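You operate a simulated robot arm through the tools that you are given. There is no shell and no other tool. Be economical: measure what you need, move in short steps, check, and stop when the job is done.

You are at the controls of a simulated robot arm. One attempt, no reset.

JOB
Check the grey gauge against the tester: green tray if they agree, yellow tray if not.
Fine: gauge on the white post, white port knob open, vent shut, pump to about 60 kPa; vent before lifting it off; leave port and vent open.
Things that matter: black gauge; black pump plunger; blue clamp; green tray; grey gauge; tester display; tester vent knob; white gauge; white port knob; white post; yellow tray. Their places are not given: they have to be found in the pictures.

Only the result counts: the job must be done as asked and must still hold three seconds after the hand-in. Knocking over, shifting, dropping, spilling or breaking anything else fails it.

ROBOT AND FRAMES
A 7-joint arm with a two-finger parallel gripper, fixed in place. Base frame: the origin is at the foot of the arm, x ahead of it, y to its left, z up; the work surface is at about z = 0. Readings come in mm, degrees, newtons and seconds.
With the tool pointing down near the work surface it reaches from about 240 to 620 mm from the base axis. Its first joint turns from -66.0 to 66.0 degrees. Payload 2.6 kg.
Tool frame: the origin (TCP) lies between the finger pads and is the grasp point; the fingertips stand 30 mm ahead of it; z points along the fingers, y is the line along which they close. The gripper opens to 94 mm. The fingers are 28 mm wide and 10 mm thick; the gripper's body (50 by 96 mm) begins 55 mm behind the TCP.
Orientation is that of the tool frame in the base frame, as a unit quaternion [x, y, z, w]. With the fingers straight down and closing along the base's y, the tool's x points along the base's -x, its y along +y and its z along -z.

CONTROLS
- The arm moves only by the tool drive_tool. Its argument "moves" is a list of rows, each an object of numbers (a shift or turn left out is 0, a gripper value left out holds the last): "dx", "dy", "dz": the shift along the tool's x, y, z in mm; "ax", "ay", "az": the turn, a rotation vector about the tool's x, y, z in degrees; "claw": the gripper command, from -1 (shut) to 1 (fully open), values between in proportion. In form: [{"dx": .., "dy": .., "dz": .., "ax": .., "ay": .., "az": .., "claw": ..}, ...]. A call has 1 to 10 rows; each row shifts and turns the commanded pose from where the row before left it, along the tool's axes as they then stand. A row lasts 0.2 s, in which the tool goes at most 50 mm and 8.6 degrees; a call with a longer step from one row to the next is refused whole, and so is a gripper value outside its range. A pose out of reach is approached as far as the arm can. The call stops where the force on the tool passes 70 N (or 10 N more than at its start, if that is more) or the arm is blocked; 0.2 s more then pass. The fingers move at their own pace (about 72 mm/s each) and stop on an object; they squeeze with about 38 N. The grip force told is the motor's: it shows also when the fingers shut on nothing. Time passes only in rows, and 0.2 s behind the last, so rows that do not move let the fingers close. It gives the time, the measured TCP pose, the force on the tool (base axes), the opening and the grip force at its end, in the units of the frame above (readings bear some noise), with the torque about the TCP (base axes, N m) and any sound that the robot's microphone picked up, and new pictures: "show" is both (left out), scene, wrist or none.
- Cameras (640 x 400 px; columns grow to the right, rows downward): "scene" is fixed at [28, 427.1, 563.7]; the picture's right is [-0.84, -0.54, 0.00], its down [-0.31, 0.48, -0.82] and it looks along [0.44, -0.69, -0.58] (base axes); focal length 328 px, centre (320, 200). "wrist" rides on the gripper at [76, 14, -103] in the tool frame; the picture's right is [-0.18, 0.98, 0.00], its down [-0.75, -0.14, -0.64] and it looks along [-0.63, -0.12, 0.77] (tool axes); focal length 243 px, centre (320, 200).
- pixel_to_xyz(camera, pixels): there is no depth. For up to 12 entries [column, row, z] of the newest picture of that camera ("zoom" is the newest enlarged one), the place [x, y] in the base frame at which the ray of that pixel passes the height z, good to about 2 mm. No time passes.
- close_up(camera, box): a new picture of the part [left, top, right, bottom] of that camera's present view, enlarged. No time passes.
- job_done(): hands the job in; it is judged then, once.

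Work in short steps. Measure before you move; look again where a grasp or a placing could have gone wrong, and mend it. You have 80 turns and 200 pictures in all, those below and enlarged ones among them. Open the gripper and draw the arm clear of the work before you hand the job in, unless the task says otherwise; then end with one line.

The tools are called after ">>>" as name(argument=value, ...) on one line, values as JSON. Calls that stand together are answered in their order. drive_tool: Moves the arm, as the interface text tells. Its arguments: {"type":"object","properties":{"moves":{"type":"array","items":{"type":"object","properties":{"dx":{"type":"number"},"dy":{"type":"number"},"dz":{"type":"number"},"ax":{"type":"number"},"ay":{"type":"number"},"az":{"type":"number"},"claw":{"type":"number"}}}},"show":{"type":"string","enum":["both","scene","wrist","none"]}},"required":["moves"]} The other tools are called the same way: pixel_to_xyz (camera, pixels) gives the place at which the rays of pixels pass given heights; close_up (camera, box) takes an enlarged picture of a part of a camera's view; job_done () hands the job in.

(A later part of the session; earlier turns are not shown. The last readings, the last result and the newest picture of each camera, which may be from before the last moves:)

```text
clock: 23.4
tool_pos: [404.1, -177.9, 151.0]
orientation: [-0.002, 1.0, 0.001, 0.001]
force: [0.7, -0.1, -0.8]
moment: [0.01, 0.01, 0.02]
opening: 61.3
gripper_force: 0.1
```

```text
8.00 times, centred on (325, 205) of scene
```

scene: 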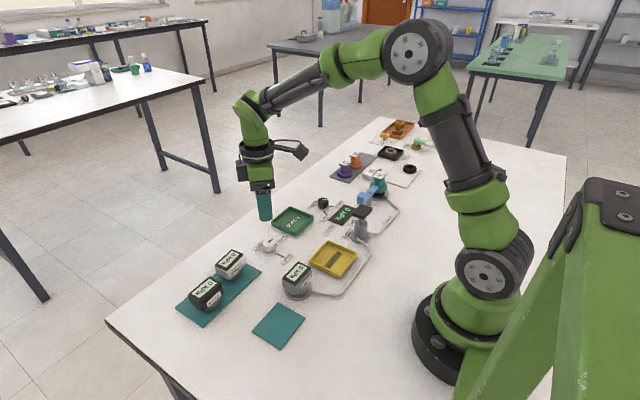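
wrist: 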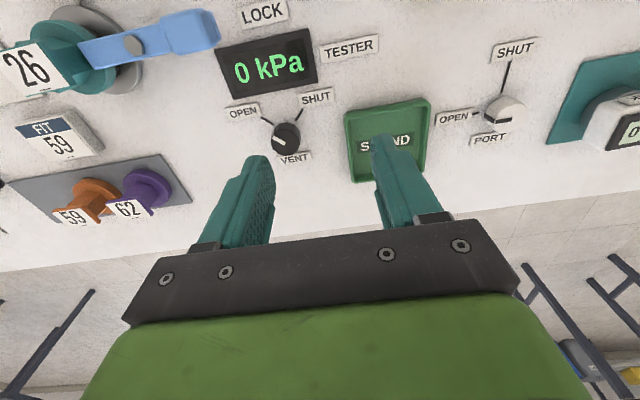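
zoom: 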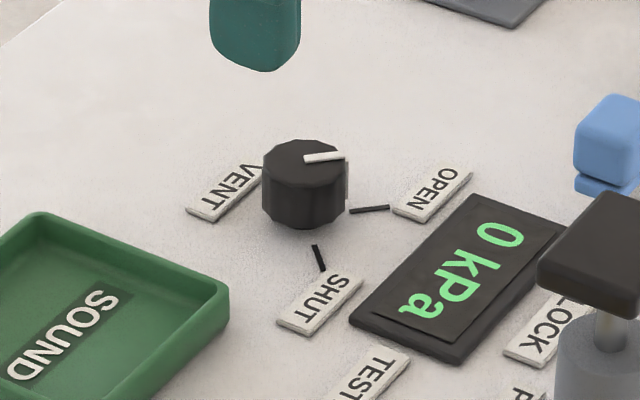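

Vent is OPEN; SHUT needs 90° clockwise from above (tool az +). Centre ≈ (436.8,−219.3). Move above with pre-rotation −43° and lower to z≈75.

>>> drive_tool(moves=[{"dx": -16.5, "dy": -20.2, "dz": 25}, {"dx": -16.5, "dy": -20.2, "dz": 25}, {"dz": 26}, {"az": -8.6}, {"az": -8.6}, {"az": -8.6}, {"az": -8.6}, {"az": -8.6}, {}])

>>> close_up(camera="wrist", box=[200, 60, 440, 210])

>>> close_up(camera="scene", box=[285, 170, 365, 220])

```text
clock: 25.4
tool_pos: [436.0, -219.3, 75.3]
orientation: [-0.367, 0.93, 0.001, 0.001]
force: [0.0, -0.1, -0.6]
moment: [-0.01, 0.01, 0.01]
opening: 61.0
gripper_force: 0.1
```

scene: 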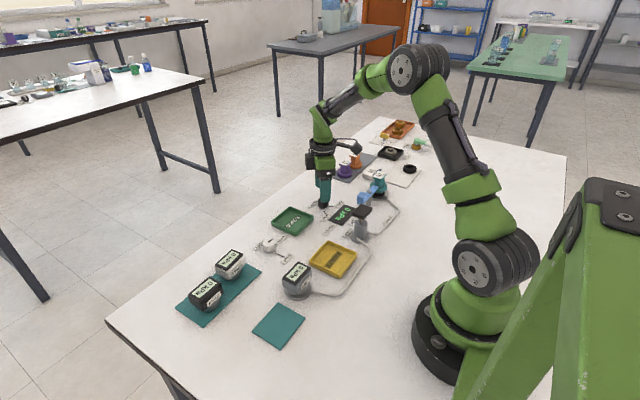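
wrist: 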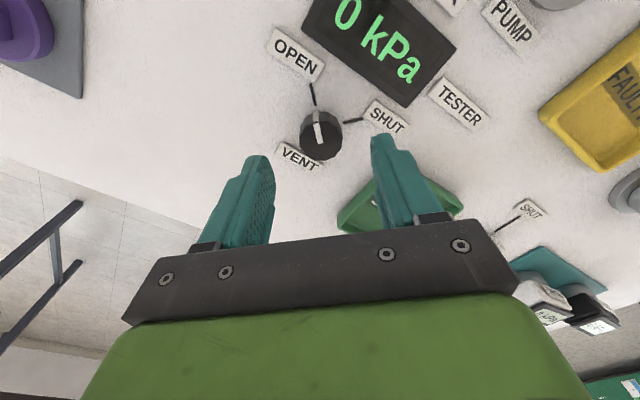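

```text
2.67 times, centred on (320, 135) of wrist
```

zoom: 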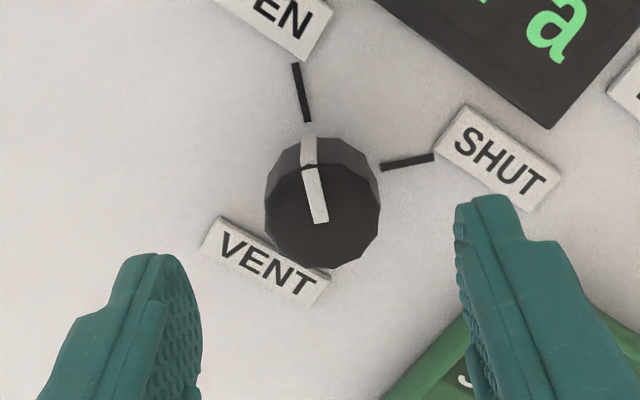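

```text
8.00 times, centred on (325, 195) of scene
```

zoom: 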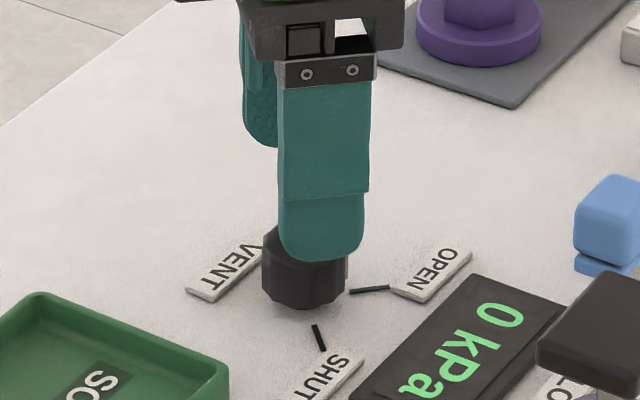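

Alignment matches the former knob. Descend and grip.

>>> drive_tool(moves=[{"dz": 18}, {"dz": 12}, {"dz": 9}, {"claw": -1}, {"claw": -1}, {"claw": -1}], show="none")

>>> drive_tool(moves=[{"az": 8.6}, {"az": 8.6}, {"az": 8.6}, {"az": 8.6}, {"az": 8.6}, {"az": 8.6}, {"az": 8.6}, {"az": 8.6}, {"az": 8.6}, {"az": 8.6}], show="none")

>>> drive_tool(moves=[{"az": 4}, {}, {"claw": 0.3}, {"claw": 0.3}, {"dz": -25}, {"dz": -45}, {"dz": -45}])

>>> close_up(camera="scene", box=[285, 180, 365, 230])

```text
clock: 26.9
tool_pos: [436.0, -218.4, 36.1]
orientation: [-0.367, 0.93, 0.0, 0.001]
force: [4.9, -3.1, -3.9]
moment: [0.27, 0.21, 0.01]
opening: 29.7
gripper_force: 44.8
```

```text
clock: 29.1
tool_pos: [435.3, -221.1, 34.7]
orientation: [0.367, 0.93, 0.0, 0.001]
force: [14.2, -15.7, -9.0]
moment: [-0.07, 0.73, 0.0]
opening: 29.5
gripper_force: 44.7
```

```text
clock: 30.6
tool_pos: [438.5, -222.8, 154.1]
orientation: [0.399, 0.917, 0.001, 0.0]
force: [-0.7, -0.8, -0.5]
moment: [0.0, 0.01, 0.0]
opening: 61.0
gripper_force: 0.0
```

scene: 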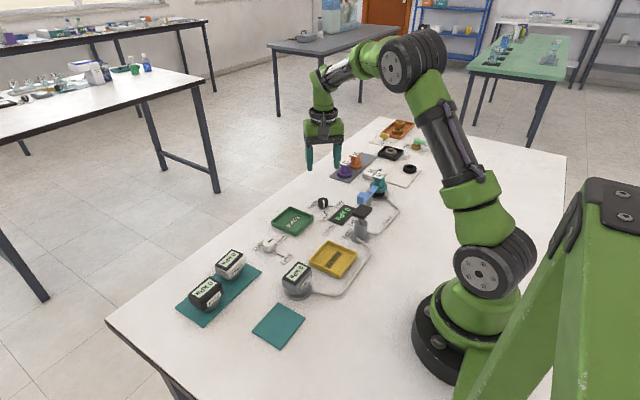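
wrist: 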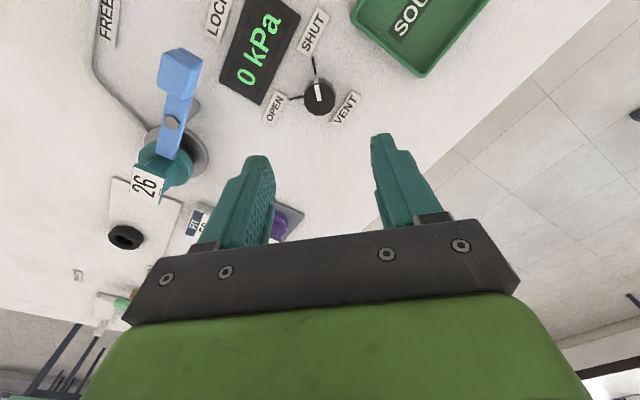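

```text
8.00 times, centred on (325, 205) of scene
```

zoom: 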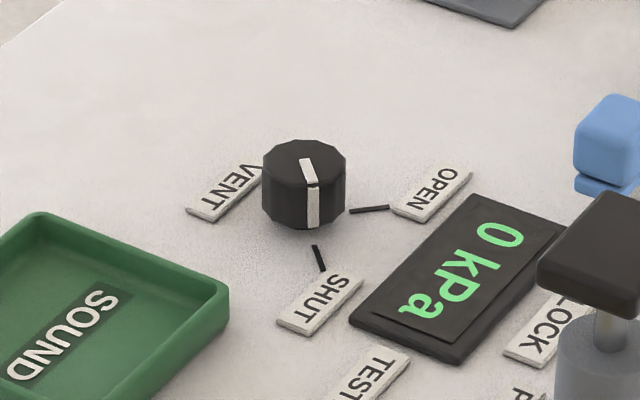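

Vent SHUT. Straighten and move back to look at the pump.

>>> drive_tool(moves=[{"az": -8.6}, {"az": -8.6}, {"az": -8.6}, {"az": -8.6}, {"az": -8.6}, {"az": -4}, {"dx": 40, "dy": 15, "dz": -15}, {"dx": 40, "dy": 15, "dz": -15}, {"dx": 40, "dy": 15, "dz": -15}, {"dx": 25, "dy": 8, "claw": -1}])

>>> close_up(camera="wrist", box=[180, 20, 420, 170])

>>> close_up(camera="scene", box=[325, 170, 421, 245])

```text
clock: 32.9
tool_pos: [289.3, -168.1, 196.1]
orientation: [-0.001, 1.0, 0.001, 0.001]
force: [-0.1, -0.3, -0.2]
moment: [0.0, -0.01, -0.03]
opening: 5.5
gripper_force: 0.1
```

scene: 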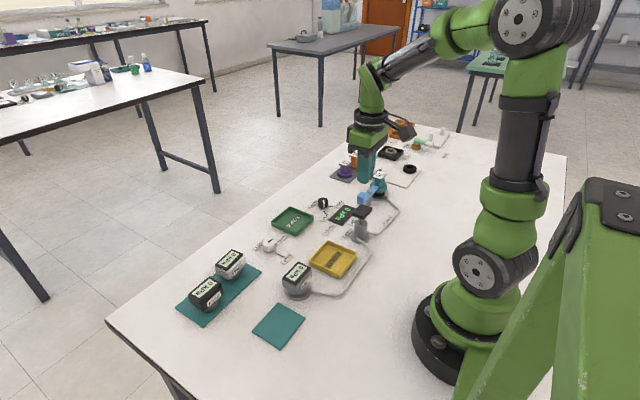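
wrist: 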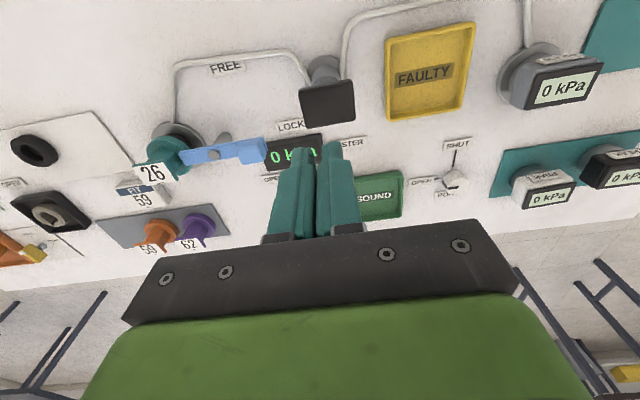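

```text
2.67 times, centred on (300, 95) of wrist
```

zoom: 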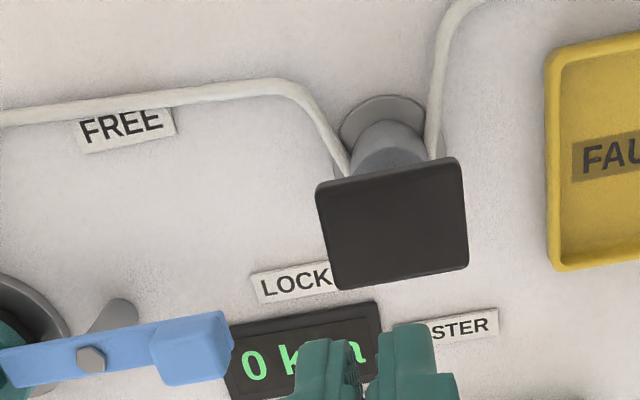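

```text
5.33 times, centred on (373, 208) of scene
```

zoom: 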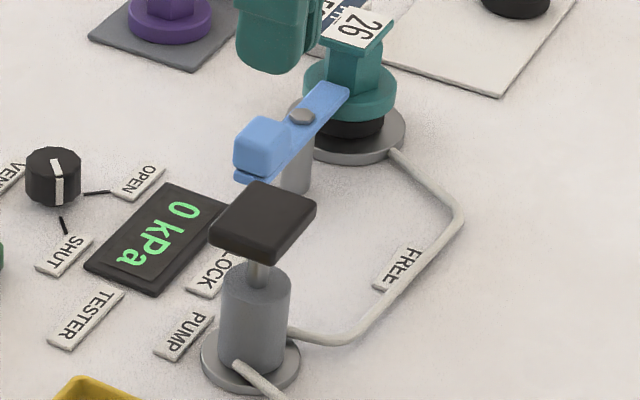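

>>> pixel_to_xyz(camera="zoom", pixels=[[264, 218, 70], [264, 218, 80], [264, 218, 90], [264, 218, 100], [252, 368, 4]])

>>> pixel_to_xyz(camera="wrist", pixels=[[327.3, 103.5, 70], [327.3, 103.5, 80], [327.3, 103.5, 90], [327.3, 103.5, 100], [298.5, 90, 80], [351.4, 79, 80], [356, 120.5, 80], [307, 128.8, 80]])

```text
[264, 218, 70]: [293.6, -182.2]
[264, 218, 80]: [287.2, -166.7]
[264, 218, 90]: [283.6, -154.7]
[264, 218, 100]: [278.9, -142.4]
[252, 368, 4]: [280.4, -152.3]
```

```text
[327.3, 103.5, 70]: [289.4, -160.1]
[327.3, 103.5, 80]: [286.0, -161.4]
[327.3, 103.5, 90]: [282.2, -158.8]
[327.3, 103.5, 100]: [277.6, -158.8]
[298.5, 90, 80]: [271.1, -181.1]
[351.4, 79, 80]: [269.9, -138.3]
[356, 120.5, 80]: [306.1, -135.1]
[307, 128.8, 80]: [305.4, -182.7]
```

Cap top ≈ z 87, centre (283,−159). Move over with closed fingers.

>>> drive_tool(moves=[{"dx": 7, "dy": 8, "dz": 30}, {"dz": 30}, {"dz": 10}, {}])

>>> close_up(camera="scene", box=[325, 170, 421, 245])

>>> close_up(camera="wrist", box=[200, 60, 440, 210])

```text
clock: 33.9
tool_pos: [284.0, -158.9, 125.6]
orientation: [0.0, 1.0, 0.001, 0.001]
force: [0.1, 0.1, -0.6]
moment: [-0.01, 0.01, 0.0]
opening: 0.0
gripper_force: 33.3
```

scene: 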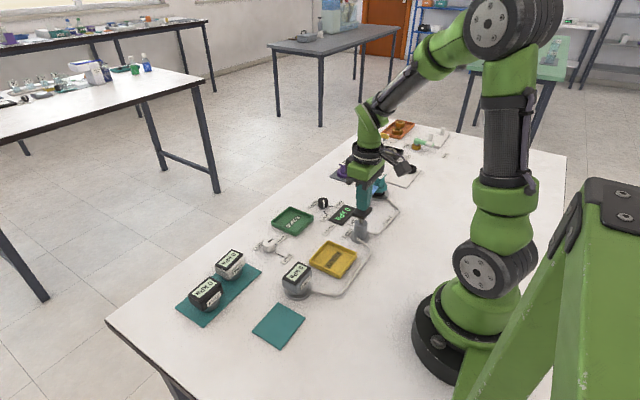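
wrist: 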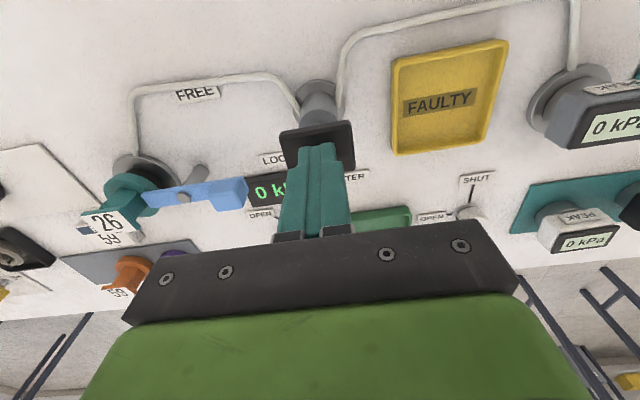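

```text
5.33 times, centred on (373, 208) of scene
```

zoom: 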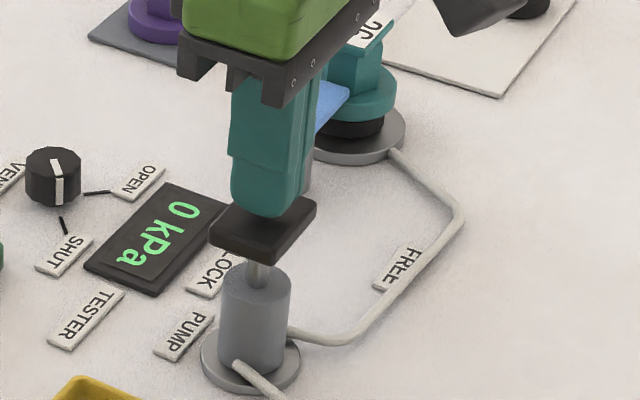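

```text
2.67 times, centred on (320, 135) of wrist
```

zoom: 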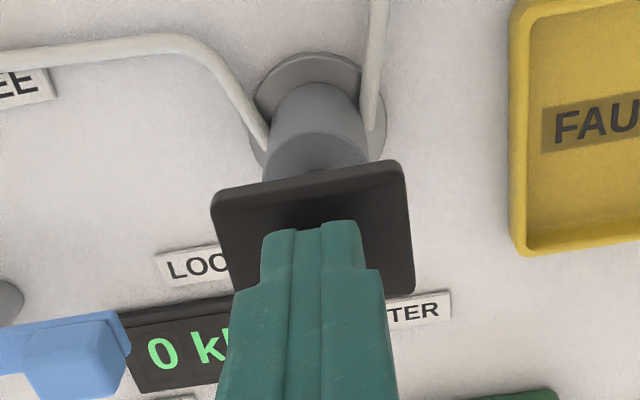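

Centred over the cap. Press down in small steps and watch.

>>> drive_tool(moves=[{"dz": 4}, {"dz": 4}, {"dz": 4}, {"dz": 3}, {}], show="scene")

>>> close_up(camera="scene", box=[325, 170, 421, 245])

```text
clock: 35.0
tool_pos: [284.7, -157.9, 109.8]
orientation: [-0.001, 1.0, 0.001, 0.001]
force: [-0.2, -1.3, 2.6]
moment: [-0.05, 0.08, -0.01]
opening: 0.0
gripper_force: 33.0
```

scene: 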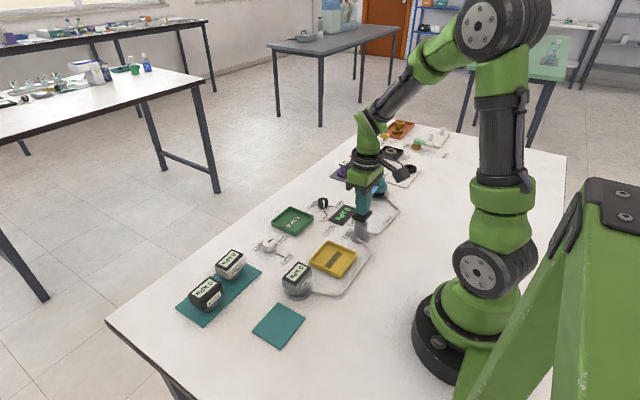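

```text
5.33 times, centred on (373, 208) of scene
```

zoom: 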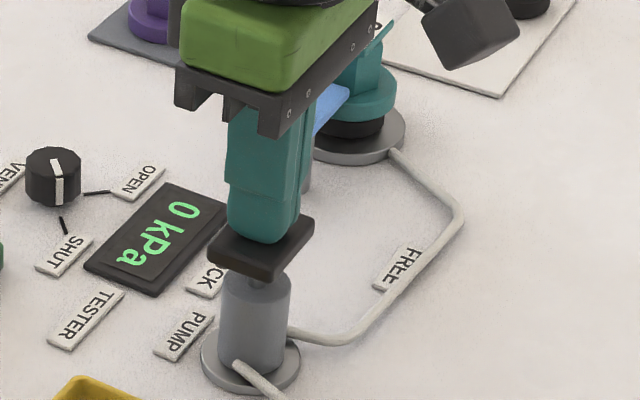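

Plunger moves with little force; press on.

>>> drive_tool(moves=[{"dz": 3}, {"dz": 3}, {"dz": 3}, {"dz": 2}, {}], show="scene")

>>> close_up(camera="scene", box=[325, 170, 421, 245])

```text
clock: 36.2
tool_pos: [284.1, -159.2, 99.2]
orientation: [0.0, 1.0, 0.001, 0.001]
force: [2.9, 0.7, 4.8]
moment: [-0.03, 0.03, -0.02]
opening: 0.1
gripper_force: 33.1
heard: click
```

scene: 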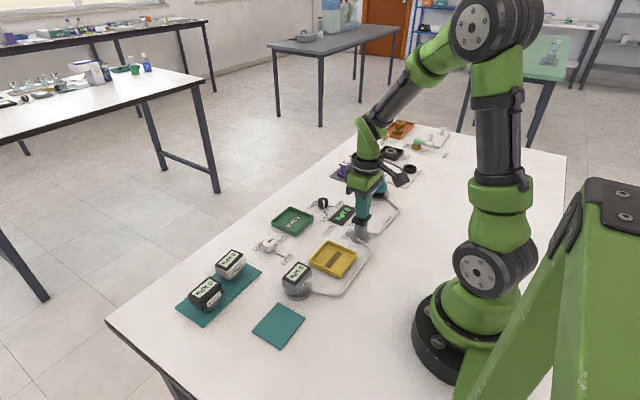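

```text
5.33 times, centred on (373, 208) of scene
```

zoom: 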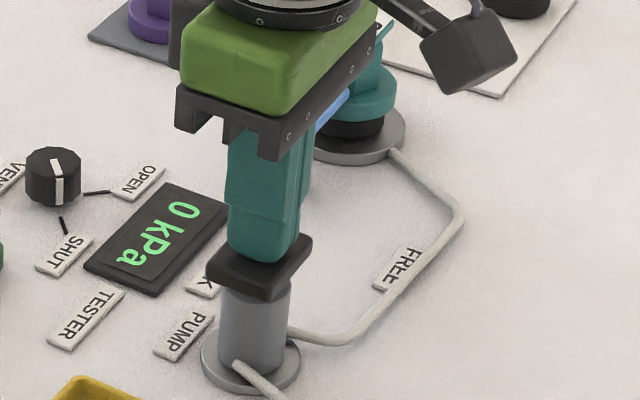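

A click, but the display still reads 0. Raise to let the plunger return and look again.

>>> drive_tool(moves=[{"dz": -13}, {"dz": -13}, {}, {}], show="scene")

>>> close_up(camera="scene", box=[265, 170, 421, 290])

```text
clock: 37.2
tool_pos: [285.0, -162.0, 125.2]
orientation: [0.0, 1.0, 0.001, 0.001]
force: [0.5, -0.1, 0.7]
moment: [0.01, 0.01, -0.01]
opening: 0.0
gripper_force: 33.0
```

scene: 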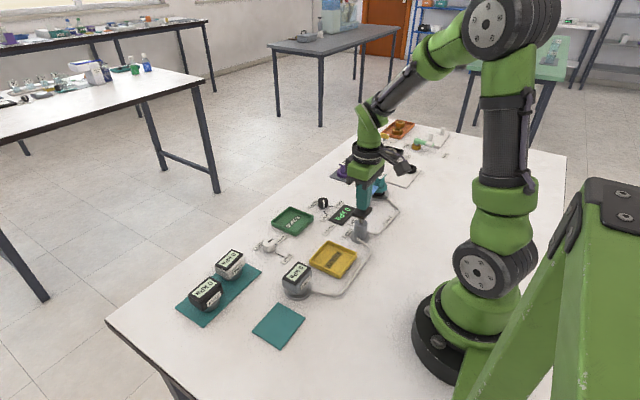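

```text
3.33 times, centred on (343, 230) of scene
```

zoom: 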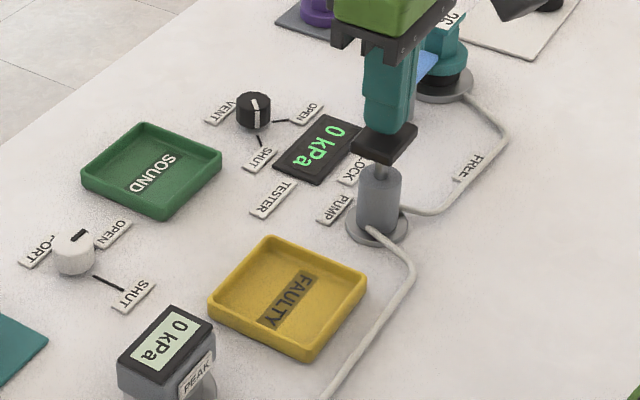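

Still 0 kPa. Try another, deeper stroke, and look while it is down.

>>> drive_tool(moves=[{"dz": 10}, {"dz": 6}, {"dz": 6}, {"dz": 4}, {"dz": 2}, {"dz": 1}, {}], show="scene")

>>> close_up(camera="scene", box=[265, 170, 421, 290])

```text
clock: 38.9
tool_pos: [284.3, -159.7, 95.6]
orientation: [0.0, 1.0, 0.001, 0.0]
force: [1.1, -1.6, 4.0]
moment: [-0.05, -0.03, -0.01]
opening: 0.0
gripper_force: 33.6
heard: click
```

scene: 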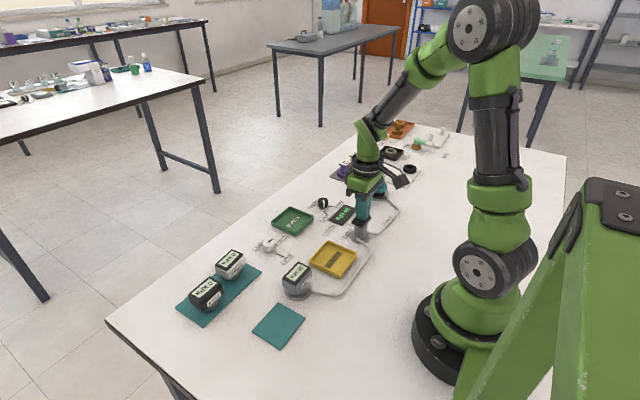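

```text
3.33 times, centred on (343, 230) of scene
```

zoom: 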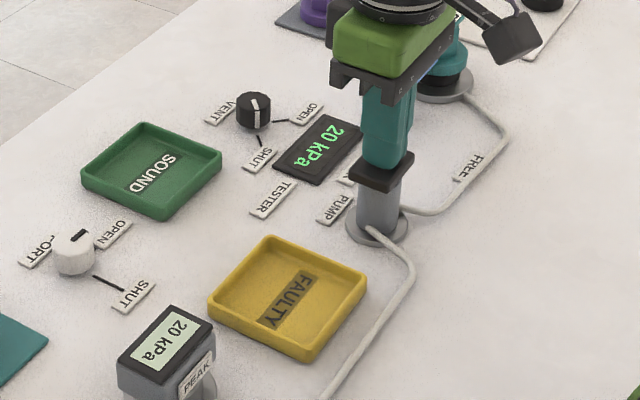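

Both read 20 kPa. Full strokes add ~20; do another and check.

>>> drive_tool(moves=[{"dz": -15}, {"dz": -14}, {}, {"dz": 10}, {"dz": 6}, {"dz": 6}, {"dz": 4}, {"dz": 2}, {"dz": 1}, {}], show="scene")

>>> close_up(camera="scene", box=[265, 170, 421, 290])

```text
clock: 41.0
tool_pos: [285.0, -158.9, 95.9]
orientation: [0.0, 1.0, 0.001, 0.001]
force: [-1.6, -0.8, 3.8]
moment: [0.0, 0.1, 0.01]
opening: 0.1
gripper_force: 32.9
heard: click
```

scene: 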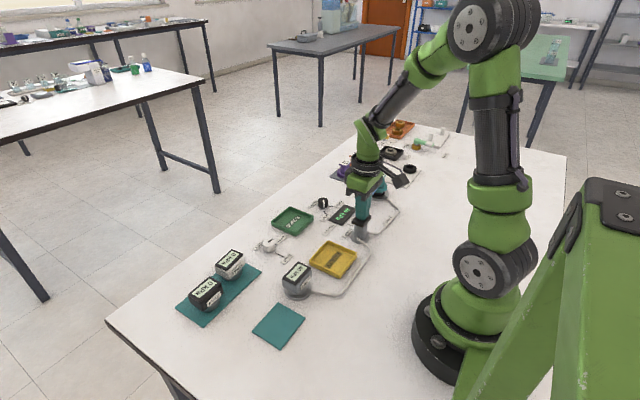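

```text
3.33 times, centred on (343, 230) of scene
```

zoom: 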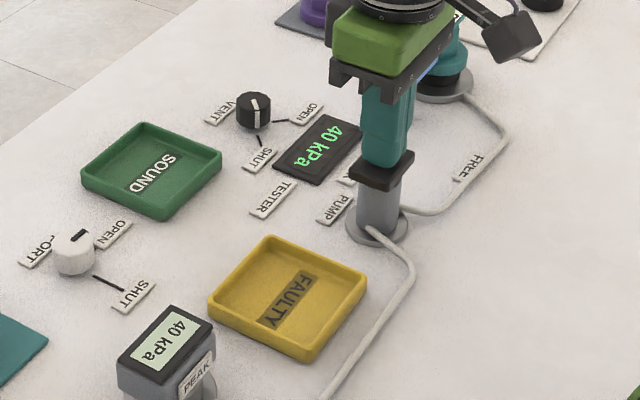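

40 and 40. One more stroke.

>>> drive_tool(moves=[{"dz": -15}, {"dz": -14}, {}, {"dz": 10}, {"dz": 6}, {"dz": 6}, {"dz": 4}, {"dz": 2}, {"dz": 1}, {}], show="none")

>>> drive_tool(moves=[{"dz": -29}, {"dz": -40}, {}, {}], show="scene")

>>> close_up(camera="scene", box=[265, 170, 421, 290])

>>> close_up(camera="scene", box=[270, 250, 334, 300])

```text
clock: 43.2
tool_pos: [286.3, -158.7, 95.7]
orientation: [0.0, 1.0, 0.001, 0.0]
force: [-1.0, -0.9, 4.6]
moment: [0.01, 0.04, 0.02]
opening: 0.0
gripper_force: 32.3
heard: click
```

```text
clock: 44.2
tool_pos: [286.6, -159.6, 165.6]
orientation: [0.0, 1.0, 0.0, 0.001]
force: [0.6, 0.4, -0.2]
moment: [-0.01, 0.0, 0.01]
opening: 0.0
gripper_force: 33.1
```

scene: 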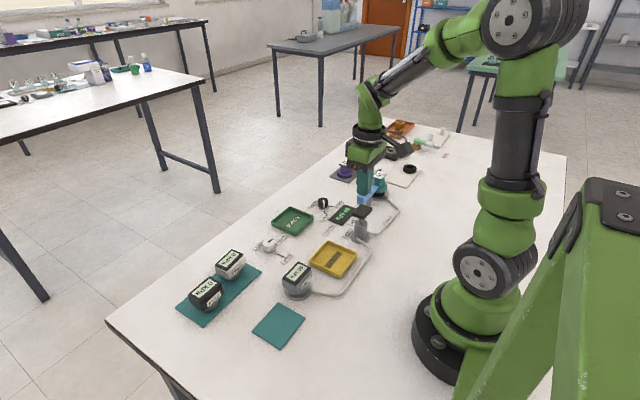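

```text
3.33 times, centred on (343, 230) of scene
```

zoom: 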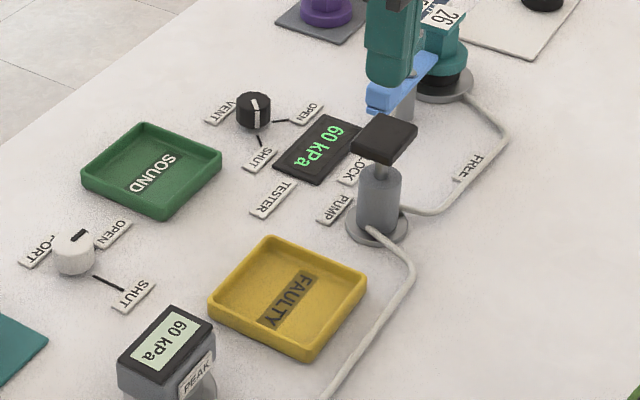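

```text
8.00 times, centred on (302, 275) of scene
```

zoom: 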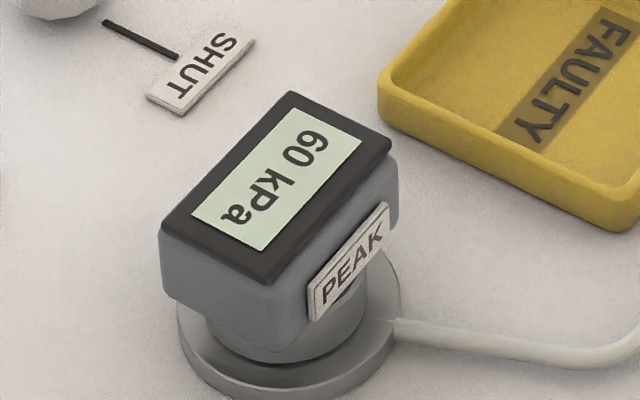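

Gauge reads 60; enlarge the tester to be sure.

>>> close_up(camera="scene", box=[322, 200, 362, 225])

>>> close_up(camera="scene", box=[276, 260, 316, 285])

```text
16.00 times, centred on (342, 212) of scene
```

zoom: 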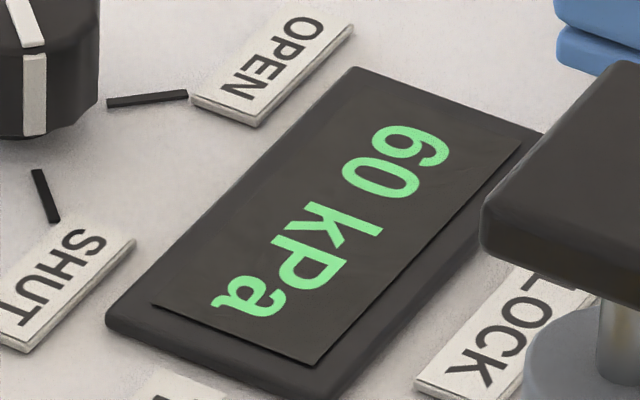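

```text
16.00 times, centred on (296, 272) of scene
```

zoom: 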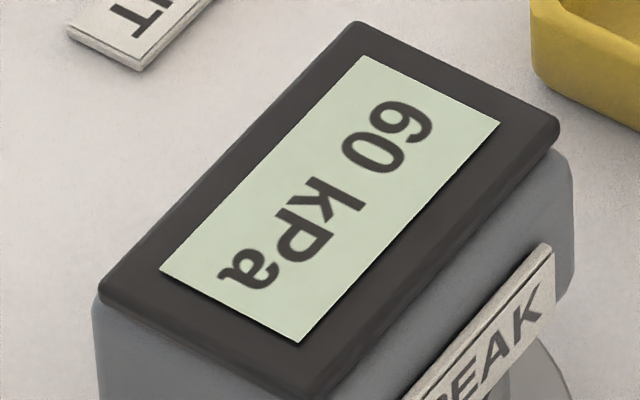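

They agree at 60 kPa → green tray. Now open the vent: go above it pre-rotated +43°.

>>> drive_tool(moves=[{"dx": -38, "dy": -15, "claw": 0.3}, {"dx": -38, "dy": -15}, {"dx": -38, "dy": -15}, {"dx": -37, "dy": -15, "dz": 20}, {"dz": 35, "az": 8.6}, {"dz": 35, "az": 8.6}, {"az": 8.6}, {"az": 8.6}, {"az": 8.6}, {}])

>>> close_up(camera="wrist", box=[200, 60, 440, 210])

```text
clock: 46.5
tool_pos: [436.0, -219.4, 73.7]
orientation: [0.367, 0.93, 0.001, 0.0]
force: [0.8, 0.6, -0.9]
moment: [0.0, -0.02, 0.01]
opening: 61.0
gripper_force: 0.0
```

scene: 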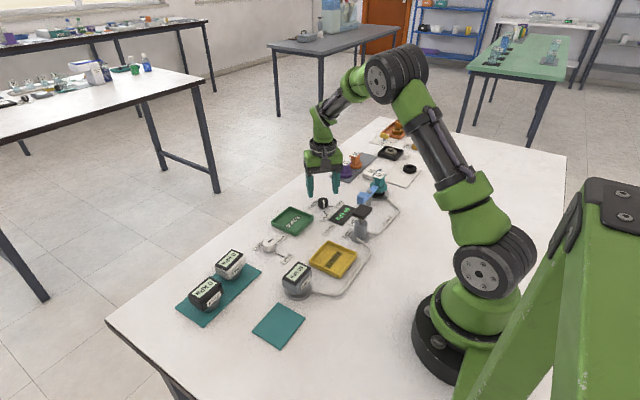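
wrist: 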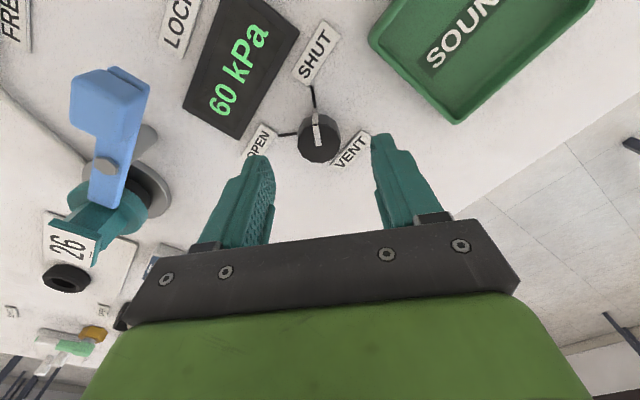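

```text
2.67 times, centred on (320, 135) of wrist
```

zoom: 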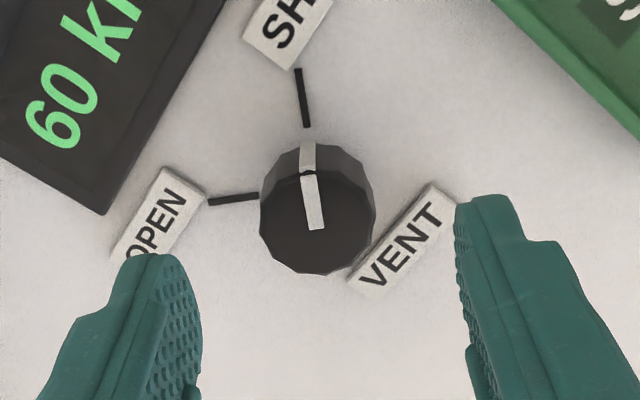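

Aligned at (319,138). Descend, grip, turn −90°, release.

>>> drive_tool(moves=[{"dz": 18}, {"dz": 12}, {"dz": 7}, {"claw": -1}, {"claw": -1}, {"claw": -1}], show="none")

>>> drive_tool(moves=[{"az": -8.6}, {"az": -8.6}, {"az": -8.6}, {"az": -8.6}, {"az": -8.6}, {"az": -8.6}, {"az": -8.6}, {"az": -8.6}, {"az": -8.6}, {"az": -8.6}], show="none")

>>> drive_tool(moves=[{"az": -5}, {}, {"claw": 0.3}, {"claw": 0.3}, {"dz": -25}, {"dz": -45}, {"dz": -45}])

>>> close_up(camera="scene", box=[265, 170, 421, 290])

```text
clock: 47.9
tool_pos: [435.2, -218.3, 37.6]
orientation: [0.366, 0.93, 0.001, -0.001]
force: [-3.9, -1.5, -0.7]
moment: [-0.29, 0.4, 0.02]
opening: 29.6
gripper_force: 44.9
```

```text
clock: 50.0
tool_pos: [434.6, -220.3, 38.5]
orientation: [-0.368, 0.93, -0.003, 0.001]
force: [15.0, -22.4, -34.0]
moment: [-0.16, 0.09, 0.01]
opening: 29.7
gripper_force: 44.6
```

```text
clock: 51.6
tool_pos: [433.6, -218.9, 151.8]
orientation: [-0.407, 0.913, 0.002, 0.001]
force: [-0.3, 0.6, -0.2]
moment: [0.01, -0.01, 0.01]
opening: 61.3
gripper_force: 0.0
```

scene: 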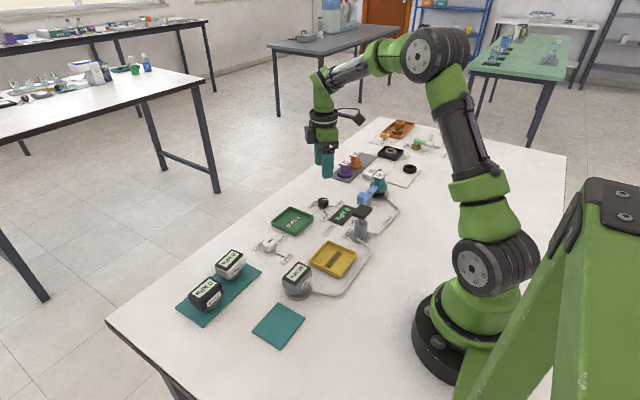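
wrist: 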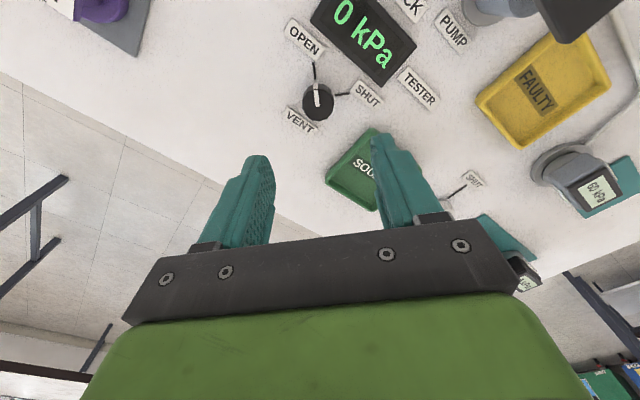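

```text
3.33 times, centred on (343, 230) of scene
```

zoom: 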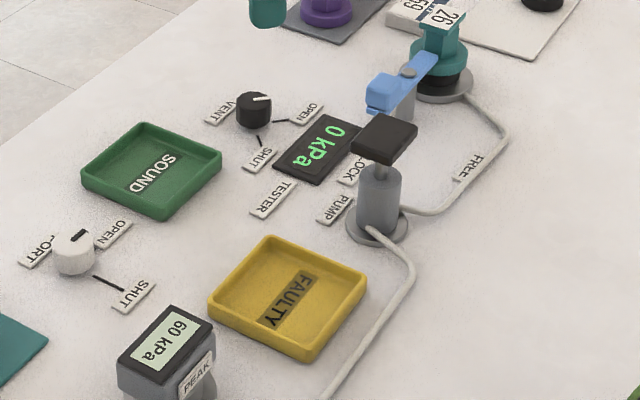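

Tester is at 0; the gauge still displays its 60 (labelled PEAK, peak-hold). Check the vent pointer and gauge closely.

>>> close_up(camera="scene", box=[285, 180, 365, 230])

>>> drive_tool(moves=[{"az": 8}, {"az": 8}, {"az": 8}, {"az": 8}, {"az": 8}, {"az": 8}, {"dz": -20}], show="none")

>>> close_up(camera="scene", box=[270, 250, 334, 300])

```text
8.00 times, centred on (325, 205) of scene
```

zoom: 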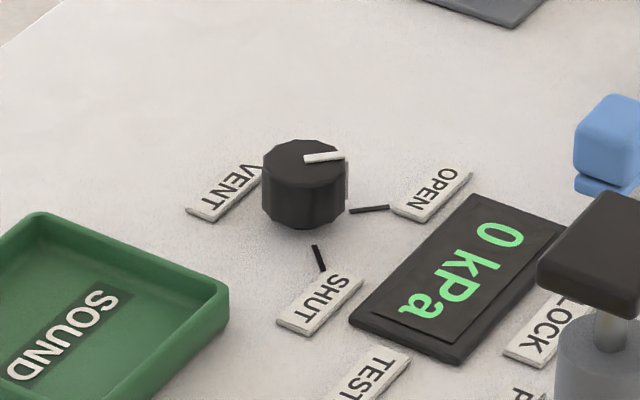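

```text
clock: 53.2
tool_pos: [436.9, -219.8, 172.3]
orientation: [0.001, 1.0, 0.002, 0.001]
force: [-1.0, -0.4, 0.1]
moment: [0.0, 0.01, 0.01]
opening: 61.2
gripper_force: 0.2
```

```text
8.00 times, centred on (302, 275) of scene
```

zoom: 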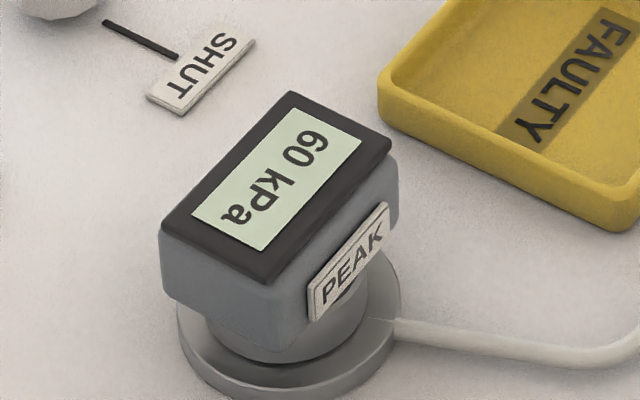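

Vent at OPEN, pressure released. Go back above the gauge at (320,61), opening fully.

>>> drive_tool(moves=[{"dx": 16.6, "dy": 40.1, "claw": 1}, {"dx": 16.6, "dy": 40.1}, {"dx": 16.6, "dy": 40.1}, {"dx": 16.6, "dy": 40.1}, {"dx": 16.6, "dy": 40.1}, {"dx": 16.6, "dy": 40.1}, {"dx": 16.6, "dy": 40.1}, {"dz": 30}, {"dz": 30}, {}])

>>> close_up(camera="wrist", box=[200, 60, 440, 210])

```text
clock: 55.5
tool_pos: [319.1, 62.9, 114.0]
orientation: [-0.001, 1.0, 0.001, 0.001]
force: [0.1, 0.6, 0.4]
moment: [0.01, 0.0, -0.02]
opening: 94.0
gripper_force: 0.2
```

scene: 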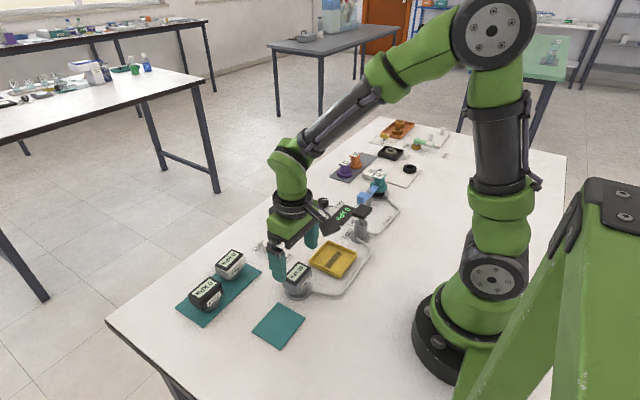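
wrist: 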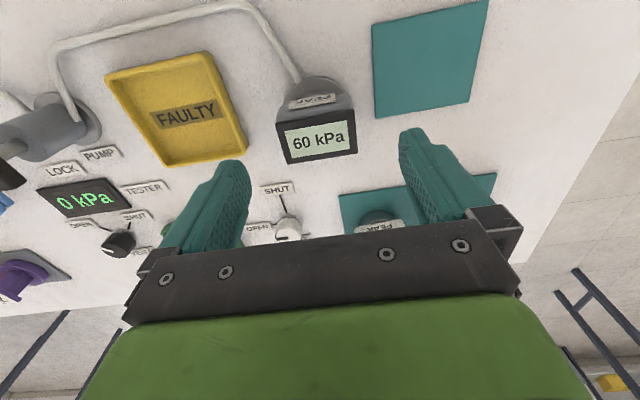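

```text
2.67 times, centred on (320, 135) of wrist
```

zoom: 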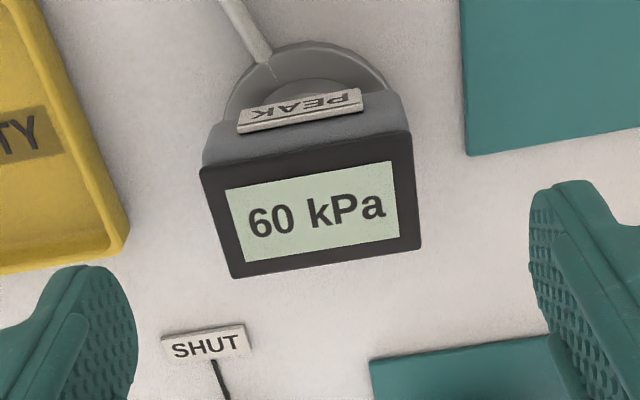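

Aligned. Descend to z≈55 and grip.

>>> drive_tool(moves=[{"dz": 25}, {"dz": 20}, {"dz": 13}, {}, {"claw": -1}, {"claw": -1}, {"claw": -1}, {"claw": -1}])

```text
clock: 57.2
tool_pos: [315.8, 59.8, 54.7]
orientation: [0.0, 1.0, 0.001, 0.0]
force: [0.2, -0.3, -1.0]
moment: [-0.01, 0.02, -0.02]
opening: 55.3
gripper_force: 38.3
```

scene: 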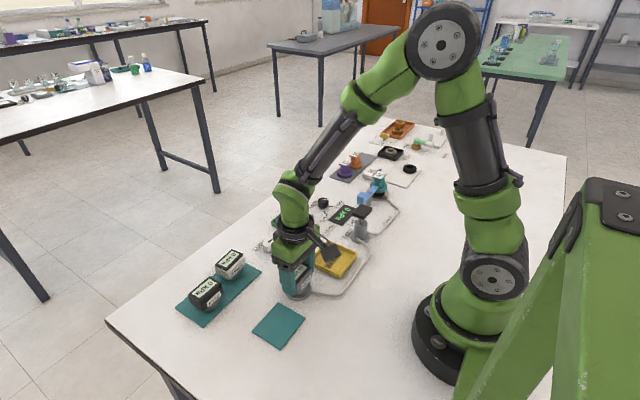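
wrist: 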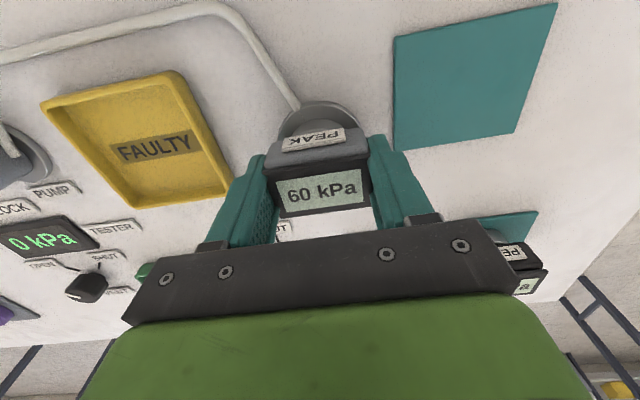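

Gripped without side force. Lift straight up.

>>> drive_tool(moves=[{"dz": -6}, {"dz": -8}, {"dz": -10}, {"dz": -25}, {"dz": -35}, {"dz": -20}, {}])

>>> close_up(camera="scene", box=[230, 190, 358, 310])

```text
clock: 58.9
tool_pos: [319.6, 60.5, 161.1]
orientation: [-0.001, 1.0, 0.001, 0.001]
force: [-0.5, -0.1, -1.1]
moment: [-0.02, 0.01, 0.0]
opening: 55.4
gripper_force: 38.3
```

scene: 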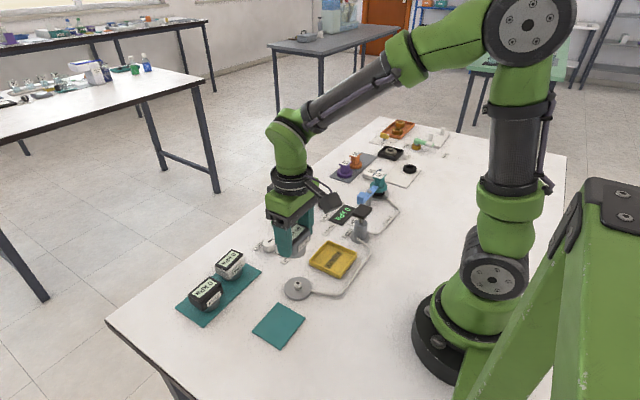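
wrist: 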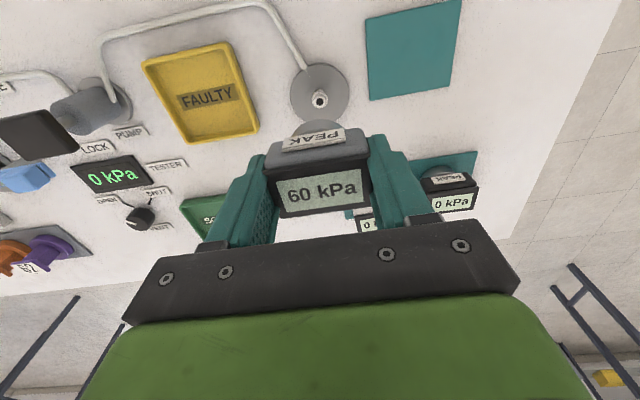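

```text
3.33 times, centred on (294, 250) of scene
```

zoom: 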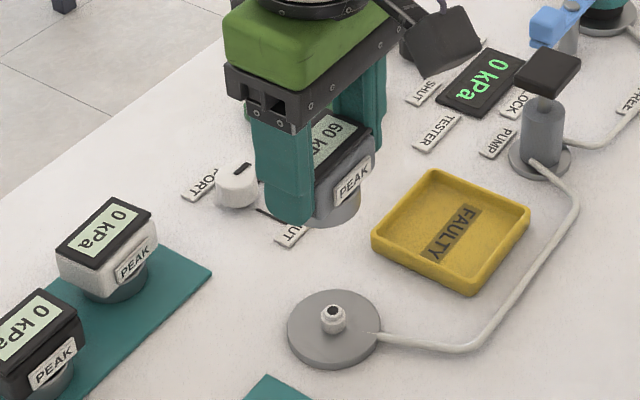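

Measure the green tray rim and floor.

>>> pixel_to_xyz(camera="scene", pixels=[[289.5, 206.6, 12], [313.6, 215, 12], [296.5, 234, 12], [271, 222.5, 12], [293, 221.5, 3], [289.5, 206.6, 8], [313.6, 215, 8], [296.5, 234, 8], [271, 222.5, 8]])

```text
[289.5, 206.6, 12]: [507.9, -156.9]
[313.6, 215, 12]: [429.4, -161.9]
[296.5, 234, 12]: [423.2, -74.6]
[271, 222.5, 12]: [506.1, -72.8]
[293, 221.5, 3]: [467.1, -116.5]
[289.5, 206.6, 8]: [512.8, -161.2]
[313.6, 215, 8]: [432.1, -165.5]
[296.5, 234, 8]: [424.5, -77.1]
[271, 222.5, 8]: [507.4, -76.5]
```

Tray centre (467,−116.5). Carry the gauge there at height, then lower to z≈85 and check.

>>> drive_tool(moves=[{"dx": -29.6, "dy": -35.5}, {"dx": -29.6, "dy": -35.5}, {"dx": -29.6, "dy": -35.5}, {"dx": -29.6, "dy": -35.5}, {"dx": -29.6, "dy": -35.5}, {"dz": 40}, {"dz": 36}, {}])

>>> close_up(camera="scene", box=[230, 170, 358, 250])

>>> close_up(camera="wrist", box=[200, 60, 440, 240])

```text
clock: 60.6
tool_pos: [465.1, -118.3, 82.8]
orientation: [0.0, 1.0, 0.001, 0.001]
force: [0.1, 1.1, -0.6]
moment: [-0.01, 0.02, -0.01]
opening: 55.2
gripper_force: 37.6
```

scene: 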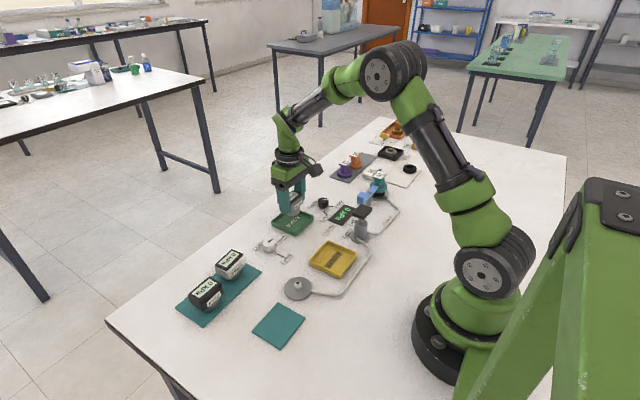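
wrist: 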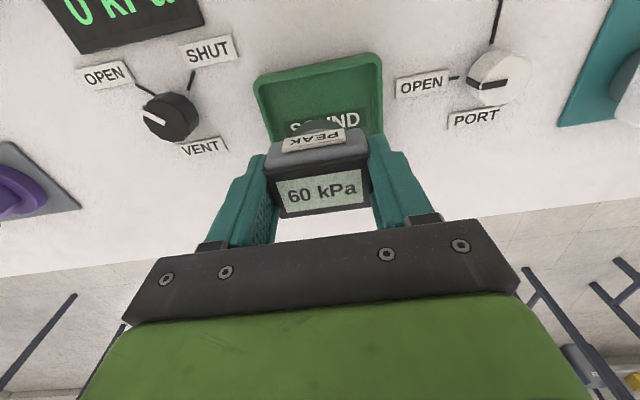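

```text
5.00 times, centred on (294, 210) of scene
```

zoom: 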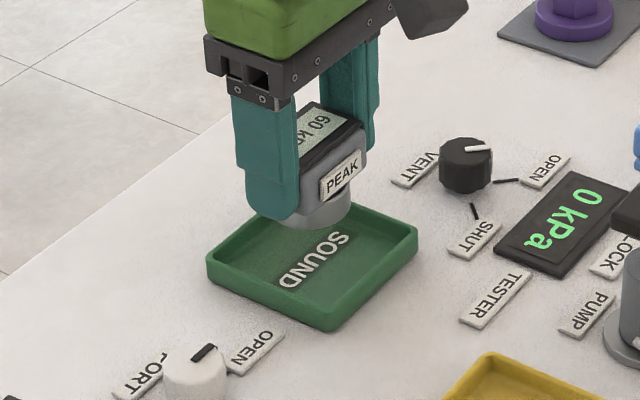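

```text
2.22 times, centred on (320, 150) of wrist
```

zoom: 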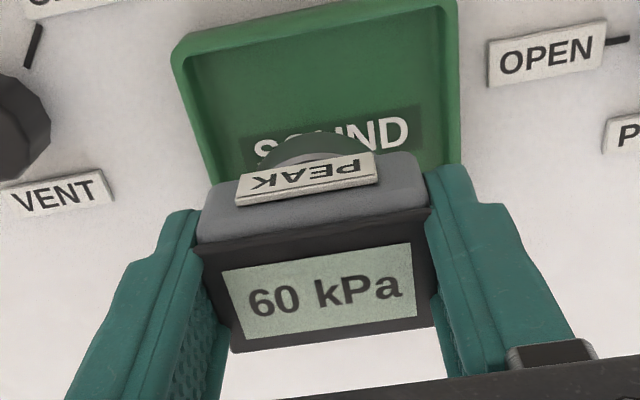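

>>> pixel_to_xyz(camera="zoom", pixels=[[175, 45, 12], [450, 3, 12], [205, 180, 12], [460, 160, 12]])

```text
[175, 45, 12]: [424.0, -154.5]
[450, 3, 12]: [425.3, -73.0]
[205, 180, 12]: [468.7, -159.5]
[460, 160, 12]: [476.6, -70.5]
```

Nearly centred; shift 2 mm in y and lower slowly until contact.

>>> drive_tool(moves=[{"dy": 2, "dz": 10}, {"dz": 8}, {"dz": 5}, {"dz": 3}, {"dz": 2}, {}], show="scene")

>>> close_up(camera="scene", box=[230, 170, 358, 250])

```text
clock: 62.0
tool_pos: [466.7, -113.7, 55.5]
orientation: [-0.001, 1.0, 0.001, 0.001]
force: [-0.6, 0.4, -0.5]
moment: [0.0, 0.02, -0.02]
opening: 55.3
gripper_force: 38.3
```

scene: 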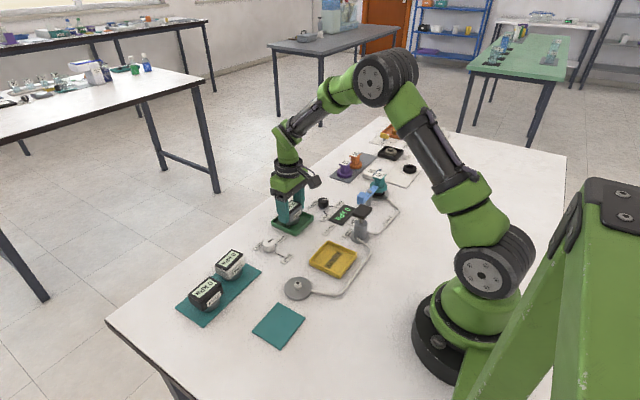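

```text
5.00 times, centred on (294, 210) of scene
```

zoom: 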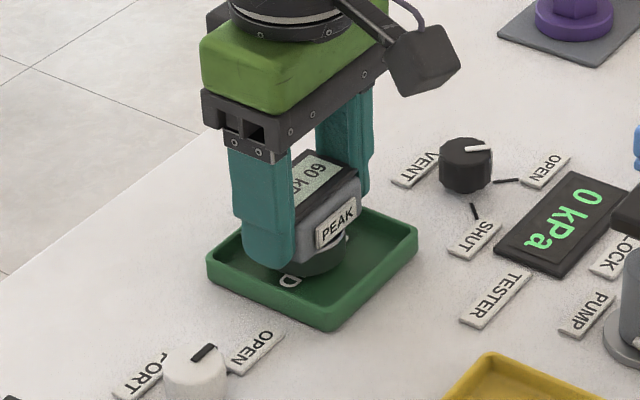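

No contact yet; lower in 1 mm steps until force shows.

>>> drive_tool(moves=[{"dz": 1.5}, {"dz": 1.5}, {"dz": 1}, {"dz": 1}, {}], show="none")

```text
clock: 63.2
tool_pos: [466.9, -114.0, 51.5]
orientation: [0.0, 1.0, 0.001, 0.001]
force: [-2.5, -0.5, 8.7]
moment: [-0.12, 0.24, -0.02]
opening: 55.1
gripper_force: 37.9
```

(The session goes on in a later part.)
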